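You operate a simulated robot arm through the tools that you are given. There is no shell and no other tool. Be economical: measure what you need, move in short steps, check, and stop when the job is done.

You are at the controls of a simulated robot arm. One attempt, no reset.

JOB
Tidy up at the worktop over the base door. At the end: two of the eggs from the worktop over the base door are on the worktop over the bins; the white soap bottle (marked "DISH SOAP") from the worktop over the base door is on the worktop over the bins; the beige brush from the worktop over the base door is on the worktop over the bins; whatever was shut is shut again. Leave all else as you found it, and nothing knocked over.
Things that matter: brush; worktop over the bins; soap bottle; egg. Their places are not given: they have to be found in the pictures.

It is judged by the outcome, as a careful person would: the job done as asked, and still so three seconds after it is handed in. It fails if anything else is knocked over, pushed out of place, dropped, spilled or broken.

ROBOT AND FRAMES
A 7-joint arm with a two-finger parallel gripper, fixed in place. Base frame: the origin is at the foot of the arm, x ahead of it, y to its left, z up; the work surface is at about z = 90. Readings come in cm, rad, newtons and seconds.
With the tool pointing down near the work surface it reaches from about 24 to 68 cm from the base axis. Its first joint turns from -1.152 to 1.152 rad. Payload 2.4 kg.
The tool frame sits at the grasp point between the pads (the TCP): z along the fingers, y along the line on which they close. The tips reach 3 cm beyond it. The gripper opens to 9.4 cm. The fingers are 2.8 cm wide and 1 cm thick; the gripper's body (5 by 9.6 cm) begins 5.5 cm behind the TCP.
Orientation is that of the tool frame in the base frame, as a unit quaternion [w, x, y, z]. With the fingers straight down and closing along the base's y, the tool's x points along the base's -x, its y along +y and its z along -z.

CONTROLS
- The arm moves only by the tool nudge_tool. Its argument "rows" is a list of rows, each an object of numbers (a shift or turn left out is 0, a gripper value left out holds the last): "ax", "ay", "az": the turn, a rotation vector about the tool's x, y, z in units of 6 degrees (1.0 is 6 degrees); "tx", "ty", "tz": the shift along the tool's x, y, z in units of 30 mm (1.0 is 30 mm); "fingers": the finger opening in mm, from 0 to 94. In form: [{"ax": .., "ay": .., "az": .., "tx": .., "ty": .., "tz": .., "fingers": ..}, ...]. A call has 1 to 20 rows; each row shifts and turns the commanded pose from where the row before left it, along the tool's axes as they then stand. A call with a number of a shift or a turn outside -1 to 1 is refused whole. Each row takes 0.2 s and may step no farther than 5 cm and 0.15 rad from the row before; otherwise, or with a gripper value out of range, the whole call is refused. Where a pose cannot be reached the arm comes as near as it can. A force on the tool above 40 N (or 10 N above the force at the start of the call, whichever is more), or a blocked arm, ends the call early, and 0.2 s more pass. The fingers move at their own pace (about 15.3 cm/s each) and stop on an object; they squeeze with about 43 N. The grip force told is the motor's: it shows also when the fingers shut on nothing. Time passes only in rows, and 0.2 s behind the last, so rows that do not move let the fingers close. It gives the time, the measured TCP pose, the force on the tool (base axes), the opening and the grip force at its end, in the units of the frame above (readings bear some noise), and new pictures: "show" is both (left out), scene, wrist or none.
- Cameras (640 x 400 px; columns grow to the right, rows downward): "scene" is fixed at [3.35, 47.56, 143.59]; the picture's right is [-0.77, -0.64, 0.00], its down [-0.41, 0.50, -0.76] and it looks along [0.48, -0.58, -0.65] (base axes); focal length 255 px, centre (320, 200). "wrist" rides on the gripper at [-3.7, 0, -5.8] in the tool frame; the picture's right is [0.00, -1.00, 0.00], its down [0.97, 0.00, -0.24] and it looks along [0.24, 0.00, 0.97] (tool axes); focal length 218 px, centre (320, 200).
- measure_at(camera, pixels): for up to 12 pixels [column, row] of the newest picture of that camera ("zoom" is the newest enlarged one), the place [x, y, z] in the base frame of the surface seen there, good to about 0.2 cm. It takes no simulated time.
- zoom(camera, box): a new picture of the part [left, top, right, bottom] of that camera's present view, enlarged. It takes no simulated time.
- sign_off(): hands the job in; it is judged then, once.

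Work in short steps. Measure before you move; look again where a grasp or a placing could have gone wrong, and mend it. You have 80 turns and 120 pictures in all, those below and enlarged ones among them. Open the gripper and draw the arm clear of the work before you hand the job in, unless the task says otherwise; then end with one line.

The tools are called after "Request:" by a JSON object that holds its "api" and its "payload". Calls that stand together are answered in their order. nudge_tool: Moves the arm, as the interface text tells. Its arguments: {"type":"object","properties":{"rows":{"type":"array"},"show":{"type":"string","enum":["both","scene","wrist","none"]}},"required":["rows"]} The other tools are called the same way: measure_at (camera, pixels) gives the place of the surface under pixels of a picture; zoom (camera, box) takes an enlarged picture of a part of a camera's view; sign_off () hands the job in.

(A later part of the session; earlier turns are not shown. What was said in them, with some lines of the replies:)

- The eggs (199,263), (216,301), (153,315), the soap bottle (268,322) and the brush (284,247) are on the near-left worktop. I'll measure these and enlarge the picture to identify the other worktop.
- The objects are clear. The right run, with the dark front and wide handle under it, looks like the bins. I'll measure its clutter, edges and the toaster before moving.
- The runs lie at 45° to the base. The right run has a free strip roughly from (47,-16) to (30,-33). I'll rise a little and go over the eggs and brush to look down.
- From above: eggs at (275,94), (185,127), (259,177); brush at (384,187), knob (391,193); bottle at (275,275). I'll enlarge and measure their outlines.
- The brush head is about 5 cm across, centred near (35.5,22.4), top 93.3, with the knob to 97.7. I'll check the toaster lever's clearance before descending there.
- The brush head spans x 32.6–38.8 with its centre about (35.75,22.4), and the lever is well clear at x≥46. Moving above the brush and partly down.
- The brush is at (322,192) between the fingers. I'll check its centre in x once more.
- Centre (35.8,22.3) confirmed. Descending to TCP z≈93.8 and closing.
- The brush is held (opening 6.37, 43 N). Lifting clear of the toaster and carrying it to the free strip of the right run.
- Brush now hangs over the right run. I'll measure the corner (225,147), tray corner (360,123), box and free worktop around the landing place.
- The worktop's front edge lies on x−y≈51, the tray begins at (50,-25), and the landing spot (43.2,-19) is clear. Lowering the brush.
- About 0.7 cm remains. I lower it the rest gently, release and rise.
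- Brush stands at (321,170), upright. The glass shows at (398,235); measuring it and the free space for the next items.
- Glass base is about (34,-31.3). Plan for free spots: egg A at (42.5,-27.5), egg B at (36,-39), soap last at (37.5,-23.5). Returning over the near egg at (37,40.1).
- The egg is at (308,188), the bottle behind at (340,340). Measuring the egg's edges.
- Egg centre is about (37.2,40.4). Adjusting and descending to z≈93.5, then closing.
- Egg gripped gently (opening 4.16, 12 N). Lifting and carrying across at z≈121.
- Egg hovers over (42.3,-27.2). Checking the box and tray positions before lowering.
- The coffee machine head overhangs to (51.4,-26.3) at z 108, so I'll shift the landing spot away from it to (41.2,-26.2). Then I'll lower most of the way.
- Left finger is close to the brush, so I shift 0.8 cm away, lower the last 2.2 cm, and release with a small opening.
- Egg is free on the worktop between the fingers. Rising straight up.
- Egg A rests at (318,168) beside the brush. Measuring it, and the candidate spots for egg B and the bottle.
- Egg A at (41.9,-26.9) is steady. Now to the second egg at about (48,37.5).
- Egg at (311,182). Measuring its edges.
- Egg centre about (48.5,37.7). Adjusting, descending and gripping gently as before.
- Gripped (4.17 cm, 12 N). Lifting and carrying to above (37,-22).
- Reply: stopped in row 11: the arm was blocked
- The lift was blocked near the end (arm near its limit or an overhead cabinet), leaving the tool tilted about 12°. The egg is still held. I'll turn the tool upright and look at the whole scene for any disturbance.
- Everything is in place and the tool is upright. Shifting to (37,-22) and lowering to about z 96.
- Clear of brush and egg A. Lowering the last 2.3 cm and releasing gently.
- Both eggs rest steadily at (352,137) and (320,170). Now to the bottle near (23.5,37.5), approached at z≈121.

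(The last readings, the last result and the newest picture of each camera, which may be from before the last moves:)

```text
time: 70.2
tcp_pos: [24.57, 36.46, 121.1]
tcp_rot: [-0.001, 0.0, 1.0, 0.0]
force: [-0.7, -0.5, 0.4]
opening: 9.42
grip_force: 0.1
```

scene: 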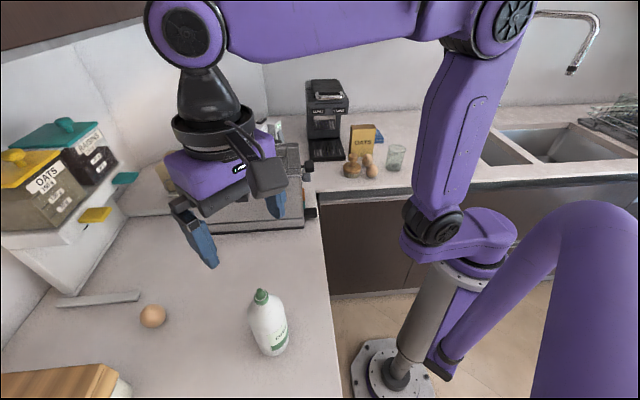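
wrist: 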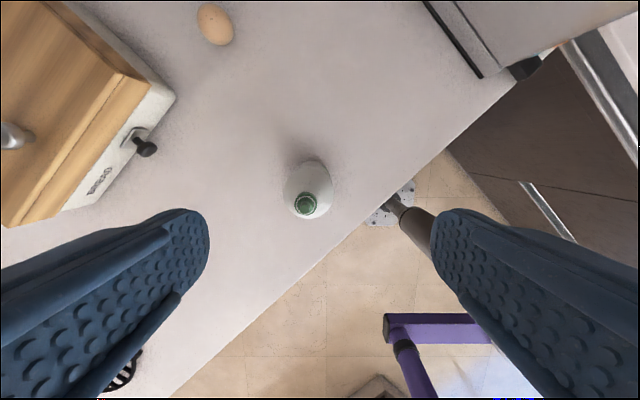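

The bottle is seen nearly end-on at (308,190). I'll enlarge and measure its cap and body.

Request:
{"api": "zoom", "payload": {"camera": "wrist", "box": [260, 145, 360, 235]}}

Request:
{"api": "measure_at", "payload": {"camera": "wrist", "pixels": [[306, 204], [296, 204], [316, 204], [306, 194], [306, 215], [287, 185], [331, 185], [312, 162], [300, 185], [322, 195]]}}

Request:
{"api": "zoom", "payload": {"camera": "scene", "box": [220, 280, 320, 365]}}

```text
4.44 times, centred on (310, 190) of wrist
```

zoom: 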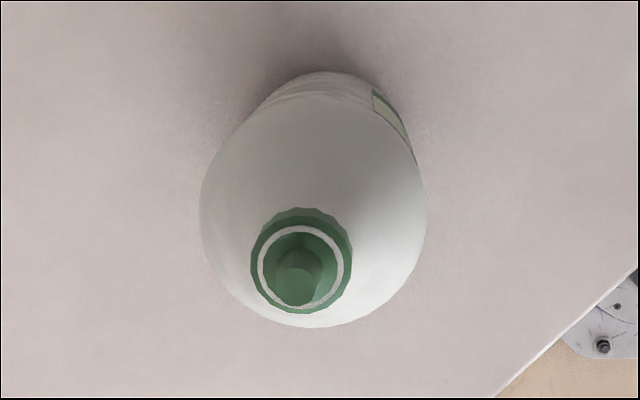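

```text
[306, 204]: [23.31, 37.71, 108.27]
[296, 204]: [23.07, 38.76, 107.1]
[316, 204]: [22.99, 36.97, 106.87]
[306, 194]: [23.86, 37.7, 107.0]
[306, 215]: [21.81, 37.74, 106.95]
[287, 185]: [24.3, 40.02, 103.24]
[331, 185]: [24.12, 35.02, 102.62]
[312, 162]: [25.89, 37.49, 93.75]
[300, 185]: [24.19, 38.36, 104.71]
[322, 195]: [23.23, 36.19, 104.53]
```

```text
4.71 times, centred on (270, 322) of scene
```

zoom: 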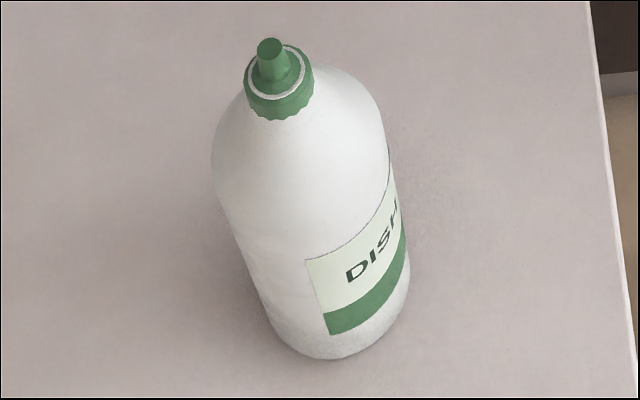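

The bottle's axis is about (23.1,37.5), body 5.2 cm wide and vertical below z≈102, with the spout top at about 108.7. I'll centre over it and go down to z≈111 to check.

Request:
{"api": "nudge_tool", "payload": {"rows": [{"tx": 0.5, "ty": 0.36}, {"tz": 1}, {"tz": 1}, {"tz": 1}, {"tz": 0.4}, {}], "show": "both"}}

```text
time: 71.7
tcp_pos: [23.17, 37.71, 110.93]
tcp_rot: [0.0, -0.001, 1.0, 0.0]
force: [0.0, 0.1, 0.0]
opening: 9.4
grip_force: 0.1
```

scene: 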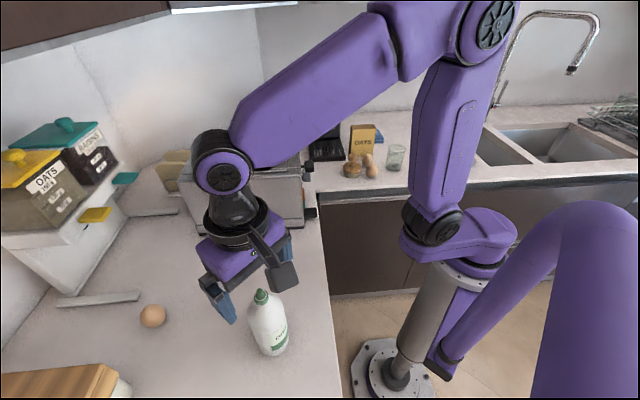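
wrist: 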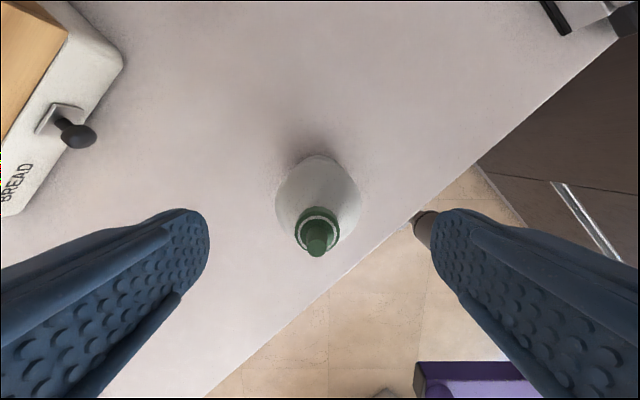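

The bottle is centred at column 317. Measuring the spout and shoulder once more for x.

Request:
{"api": "measure_at", "payload": {"camera": "wrist", "pixels": [[317, 248], [317, 240], [317, 212], [280, 195], [357, 195], [317, 165], [334, 225]]}}

```text
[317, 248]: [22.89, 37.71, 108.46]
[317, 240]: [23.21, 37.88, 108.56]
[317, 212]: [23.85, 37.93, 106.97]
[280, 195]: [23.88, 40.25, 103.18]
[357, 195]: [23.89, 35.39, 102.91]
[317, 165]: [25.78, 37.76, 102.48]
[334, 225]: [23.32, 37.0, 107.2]
```

Axis (23.1,37.8), aligned. Descending to z≈103.6 and closing.

Request:
{"api": "nudge_tool", "payload": {"rows": [{"tz": 1}, {"tz": 0.8}, {"tz": 0.4}, {"tz": 0.22}, {}, {"fingers": 60}, {"fingers": 0}, {}, {}, {}], "show": "both"}}

```text
time: 73.8
tcp_pos: [23.43, 37.77, 103.4]
tcp_rot: [0.001, -0.002, 1.0, -0.001]
force: [-0.2, -0.7, 0.8]
opening: 5.72
grip_force: 42.6
```

scene: 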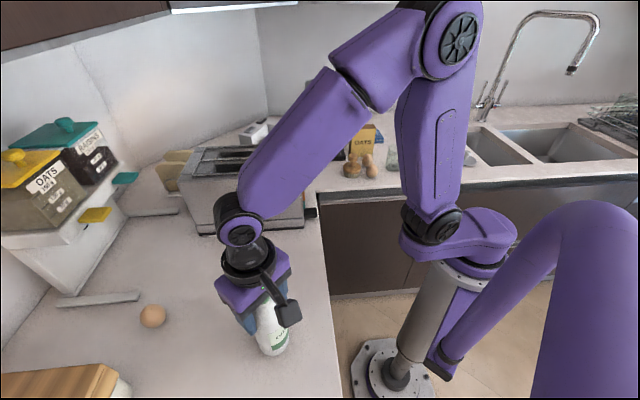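
wrist: 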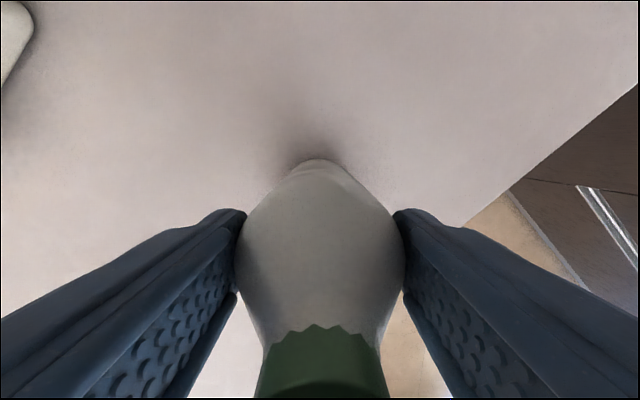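

Bottle gripped (5.72 cm, 43 N). Lifting to z≈121 first and checking that it hangs straight.

Request:
{"api": "nudge_tool", "payload": {"rows": [{"tz": -0.3}, {"tz": -0.5}, {"tz": -0.8}, {"tz": -1}, {"tz": -1}, {"tz": -1}, {"tz": -1}, {}, {}], "show": "both"}}

```text
time: 75.8
tcp_pos: [22.99, 37.54, 120.02]
tcp_rot: [0.0, 0.0, 1.0, 0.001]
force: [-0.3, 0.2, -2.7]
opening: 5.71
grip_force: 43.6
```

scene: 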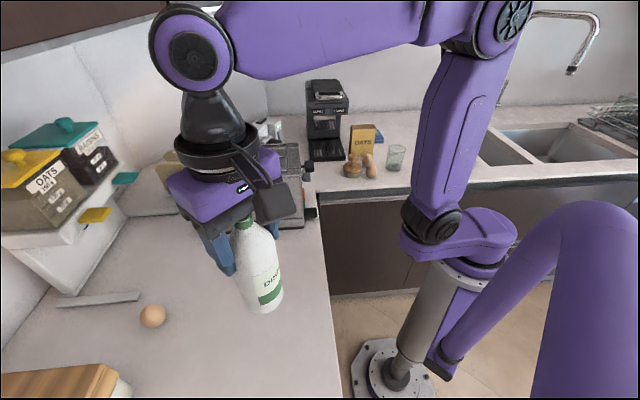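
wrist: 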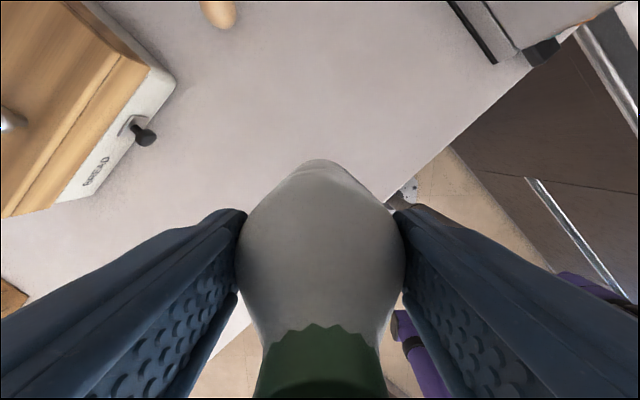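

Hanging straight, light (2.7 N). Carrying it in front of the toaster and over to (37,-41).

Request:
{"api": "nudge_tool", "payload": {"rows": [{"ty": -0.97, "tx": -0.173}, {"ty": -0.97, "tx": -0.173}, {"ty": -0.97, "tx": -0.173}, {"ty": -0.97, "tx": -0.173}, {"ty": -0.97, "tx": -0.173}, {"ty": -0.97, "tx": -0.173}, {"ty": -0.97, "tx": -0.173}, {"ty": -0.97, "tx": -0.173}, {"ty": -0.97, "tx": -0.173}, {"ty": -0.97, "tx": -0.173}, {"ty": -0.97, "tx": -0.173}, {"ty": -0.97, "tx": -0.173}, {"ty": -0.97, "tx": -0.173}, {"ty": -0.97, "tx": -0.173}, {"ty": -0.97, "tx": -0.173}, {"ty": -0.97, "tx": -0.173}, {"ty": -0.97, "tx": -0.173}, {"ty": -0.97, "tx": -0.173}, {"ty": -0.97, "tx": -0.173}, {"ty": -0.97, "tx": -0.173}], "show": "none"}}

Request:
{"api": "nudge_tool", "payload": {"rows": [{"ty": -0.97, "tx": -0.173}, {"ty": -0.97, "tx": -0.173}, {"ty": -0.97, "tx": -0.173}, {"ty": -0.97, "tx": -0.173}, {"ty": -0.97, "tx": -0.173}, {"ty": -0.97, "tx": -0.173}, {"ty": -0.97, "tx": -0.173}, {}, {}], "show": "both"}}

```text
time: 80.0
tcp_pos: [33.68, -20.71, 120.29]
tcp_rot: [0.0, -0.001, 1.0, -0.001]
force: [0.3, -0.7, -1.9]
opening: 5.7
grip_force: 42.7
```

```text
time: 82.0
tcp_pos: [37.48, -41.04, 120.46]
tcp_rot: [0.0, -0.001, 1.0, 0.0]
force: [-0.6, -0.2, -2.7]
opening: 5.68
grip_force: 43.1
```

scene: 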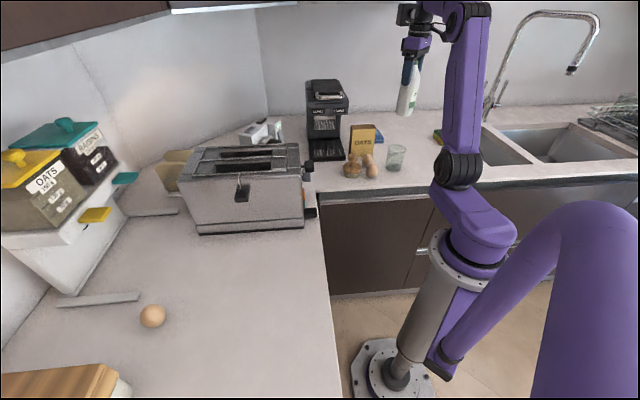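
wrist: 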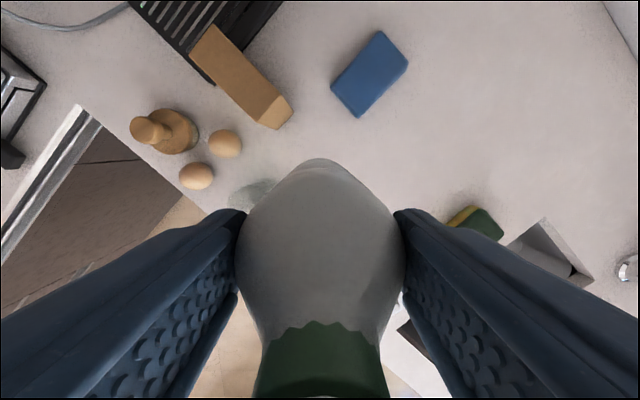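

Bottle hovers over the place. Checking neighbouring items and the cupboard seam near (430,205) before lowering.

Request:
{"api": "measure_at", "payload": {"camera": "scene", "pixels": [[428, 205], [415, 250], [404, 285], [440, 205], [435, 190]]}}

Request:
{"api": "measure_at", "payload": {"camera": "wrist", "pixels": [[358, 118], [335, 95], [272, 128], [255, 182], [232, 195], [450, 215], [515, 240]]}}

Request:
{"api": "zoom", "payload": {"camera": "scene", "box": [380, 150, 520, 300]}}

```text
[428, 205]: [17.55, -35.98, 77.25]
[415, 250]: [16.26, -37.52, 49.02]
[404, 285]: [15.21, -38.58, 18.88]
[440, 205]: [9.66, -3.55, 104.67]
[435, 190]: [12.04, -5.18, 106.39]
```

```text
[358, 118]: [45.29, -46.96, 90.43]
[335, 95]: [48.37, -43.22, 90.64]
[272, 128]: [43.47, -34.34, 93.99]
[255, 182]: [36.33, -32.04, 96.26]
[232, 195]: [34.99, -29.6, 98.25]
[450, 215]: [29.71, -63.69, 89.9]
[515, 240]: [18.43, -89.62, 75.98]
```

```text
2.67 times, centred on (450, 225) of scene
```

zoom: 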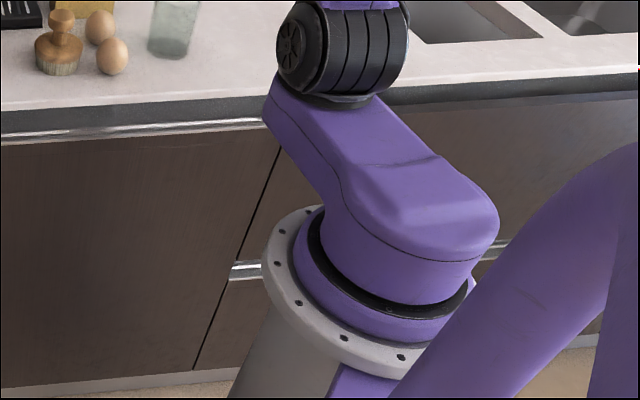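

The seam is at about s=-14, so the spot (s≈-2.5) is well over the same front as the rest, and it is clear. Lowering most of the way.

Request:
{"api": "nudge_tool", "payload": {"rows": [{"tz": 1}, {"tz": 1}, {"tz": 1}, {"tz": 1}, {"tz": 1}, {"tz": 0.35}, {}, {}], "show": "both"}}

```text
time: 83.8
tcp_pos: [37.39, -41.08, 104.1]
tcp_rot: [0.0, 0.001, 1.0, 0.0]
force: [0.4, -0.1, -2.2]
opening: 5.7
grip_force: 43.7
```

scene: 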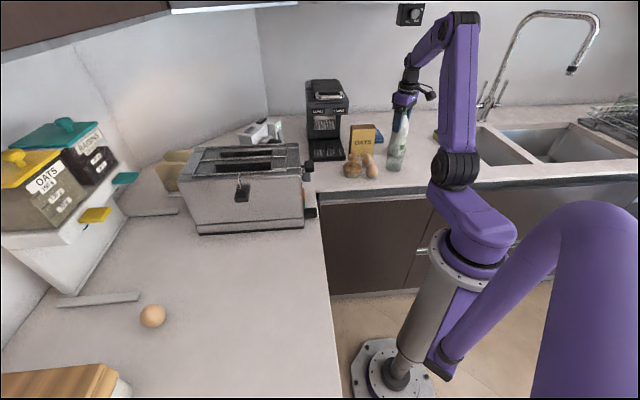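
wrist: 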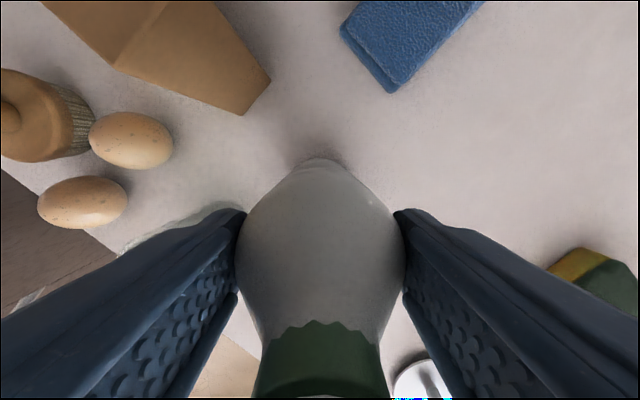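

About 0.6 cm remains. Lowering in small steps until it touches.

Request:
{"api": "nudge_tool", "payload": {"rows": [{"tz": 0.1}, {"tz": 0.08}, {"tz": 0.03}, {}, {}], "show": "none"}}

```text
time: 85.0
tcp_pos: [37.5, -40.94, 103.68]
tcp_rot: [0.0, -0.001, 1.0, 0.001]
force: [0.0, -0.8, -2.0]
opening: 5.69
grip_force: 43.1
```

Not yet touching (still −2 N); continuing down a little.

Request:
{"api": "nudge_tool", "payload": {"rows": [{"tz": 0.04}, {"tz": 0.04}, {"tz": 0.03}, {}, {}], "show": "none"}}

```text
time: 86.2
tcp_pos: [37.51, -40.97, 103.36]
tcp_rot: [0.001, -0.001, 1.0, -0.001]
force: [-0.8, 0.8, 6.1]
opening: 5.72
grip_force: 43.1
```

The force reads +6 N, so the bottle stands on the worktop. Opening moderately and rising.

Request:
{"api": "nudge_tool", "payload": {"rows": [{"fingers": 62}, {"fingers": 78}, {}, {}, {"tz": -0.4}, {"tz": -0.8}, {"tz": -1}, {"tz": -1}, {"tz": -1}, {"tz": -1}, {"tz": -1}, {}], "show": "both"}}

```text
time: 88.8
tcp_pos: [37.31, -40.84, 121.93]
tcp_rot: [0.001, 0.0, 1.0, 0.0]
force: [0.2, -0.1, -0.5]
opening: 7.8
grip_force: 0.0
```

scene: 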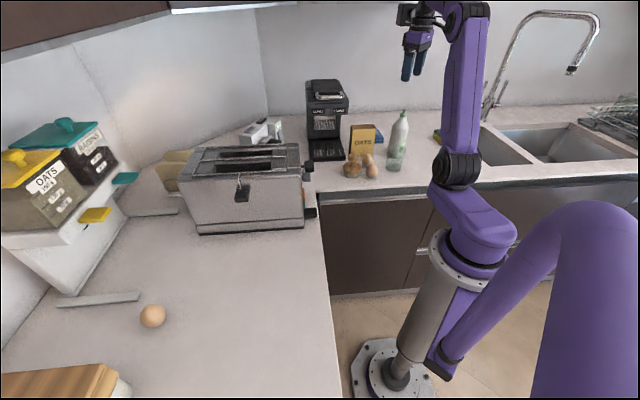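
wrist: 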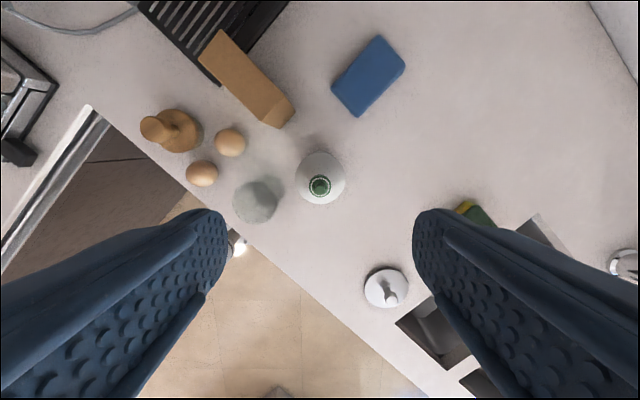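

Bottle stands upright at (320,178), with eggs, brush and glass undisturbed. Drawing the arm clear toward the middle and taking a final look.

Request:
{"api": "nudge_tool", "payload": {"rows": [{"tz": -0.5, "fingers": 94}, {"ty": 1}, {"ty": 1}, {"ty": 1}, {"ty": 1}, {"ty": 1}, {"ty": 1}, {"ty": 1}, {"ty": 1}, {"ty": 1}, {"ty": 1}, {"ty": 1}, {"ty": 1}, {}, {}], "show": "both"}}

Request:
{"api": "zoom", "payload": {"camera": "scene", "box": [300, 90, 440, 200]}}

```text
time: 92.0
tcp_pos: [37.48, -4.69, 123.12]
tcp_rot: [-0.001, 0.0, 1.0, 0.001]
force: [0.0, -0.1, 0.7]
opening: 9.42
grip_force: 0.0
```

scene: 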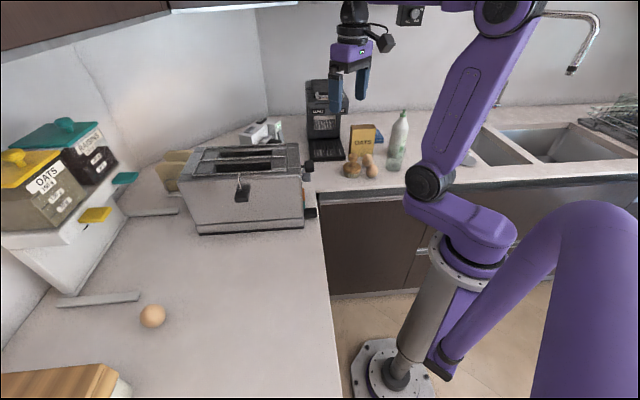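
wrist: 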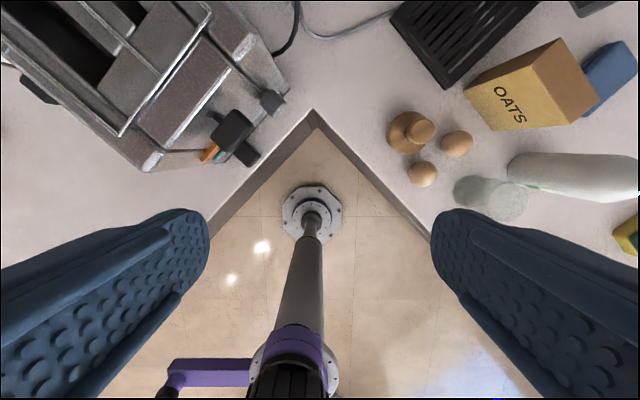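

```text
3.64 times, centred on (370, 145) of scene
```

zoom: 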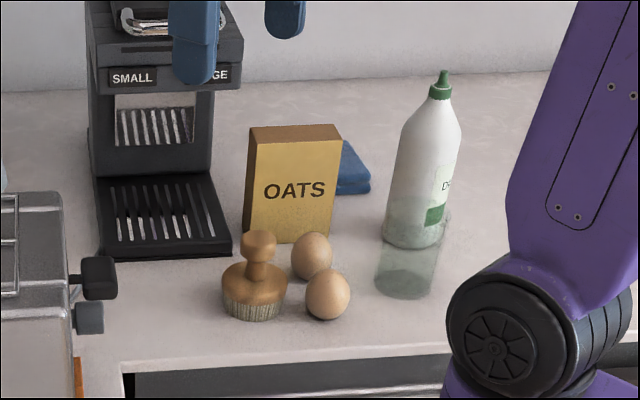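

Brush, two eggs and the soap bottle stand on the worktop over the bins. The third egg and everything else are unmoved, and the arm is clear with the gripper open, so I'm handing in.

Request:
{"api": "sign_off", "payload": {}}

```text
The job is handed in.
```

I moved the brush, two eggs and the white soap bottle to the worktop over the bins. They are standing there, and nothing else was knocked over or pushed out of place.
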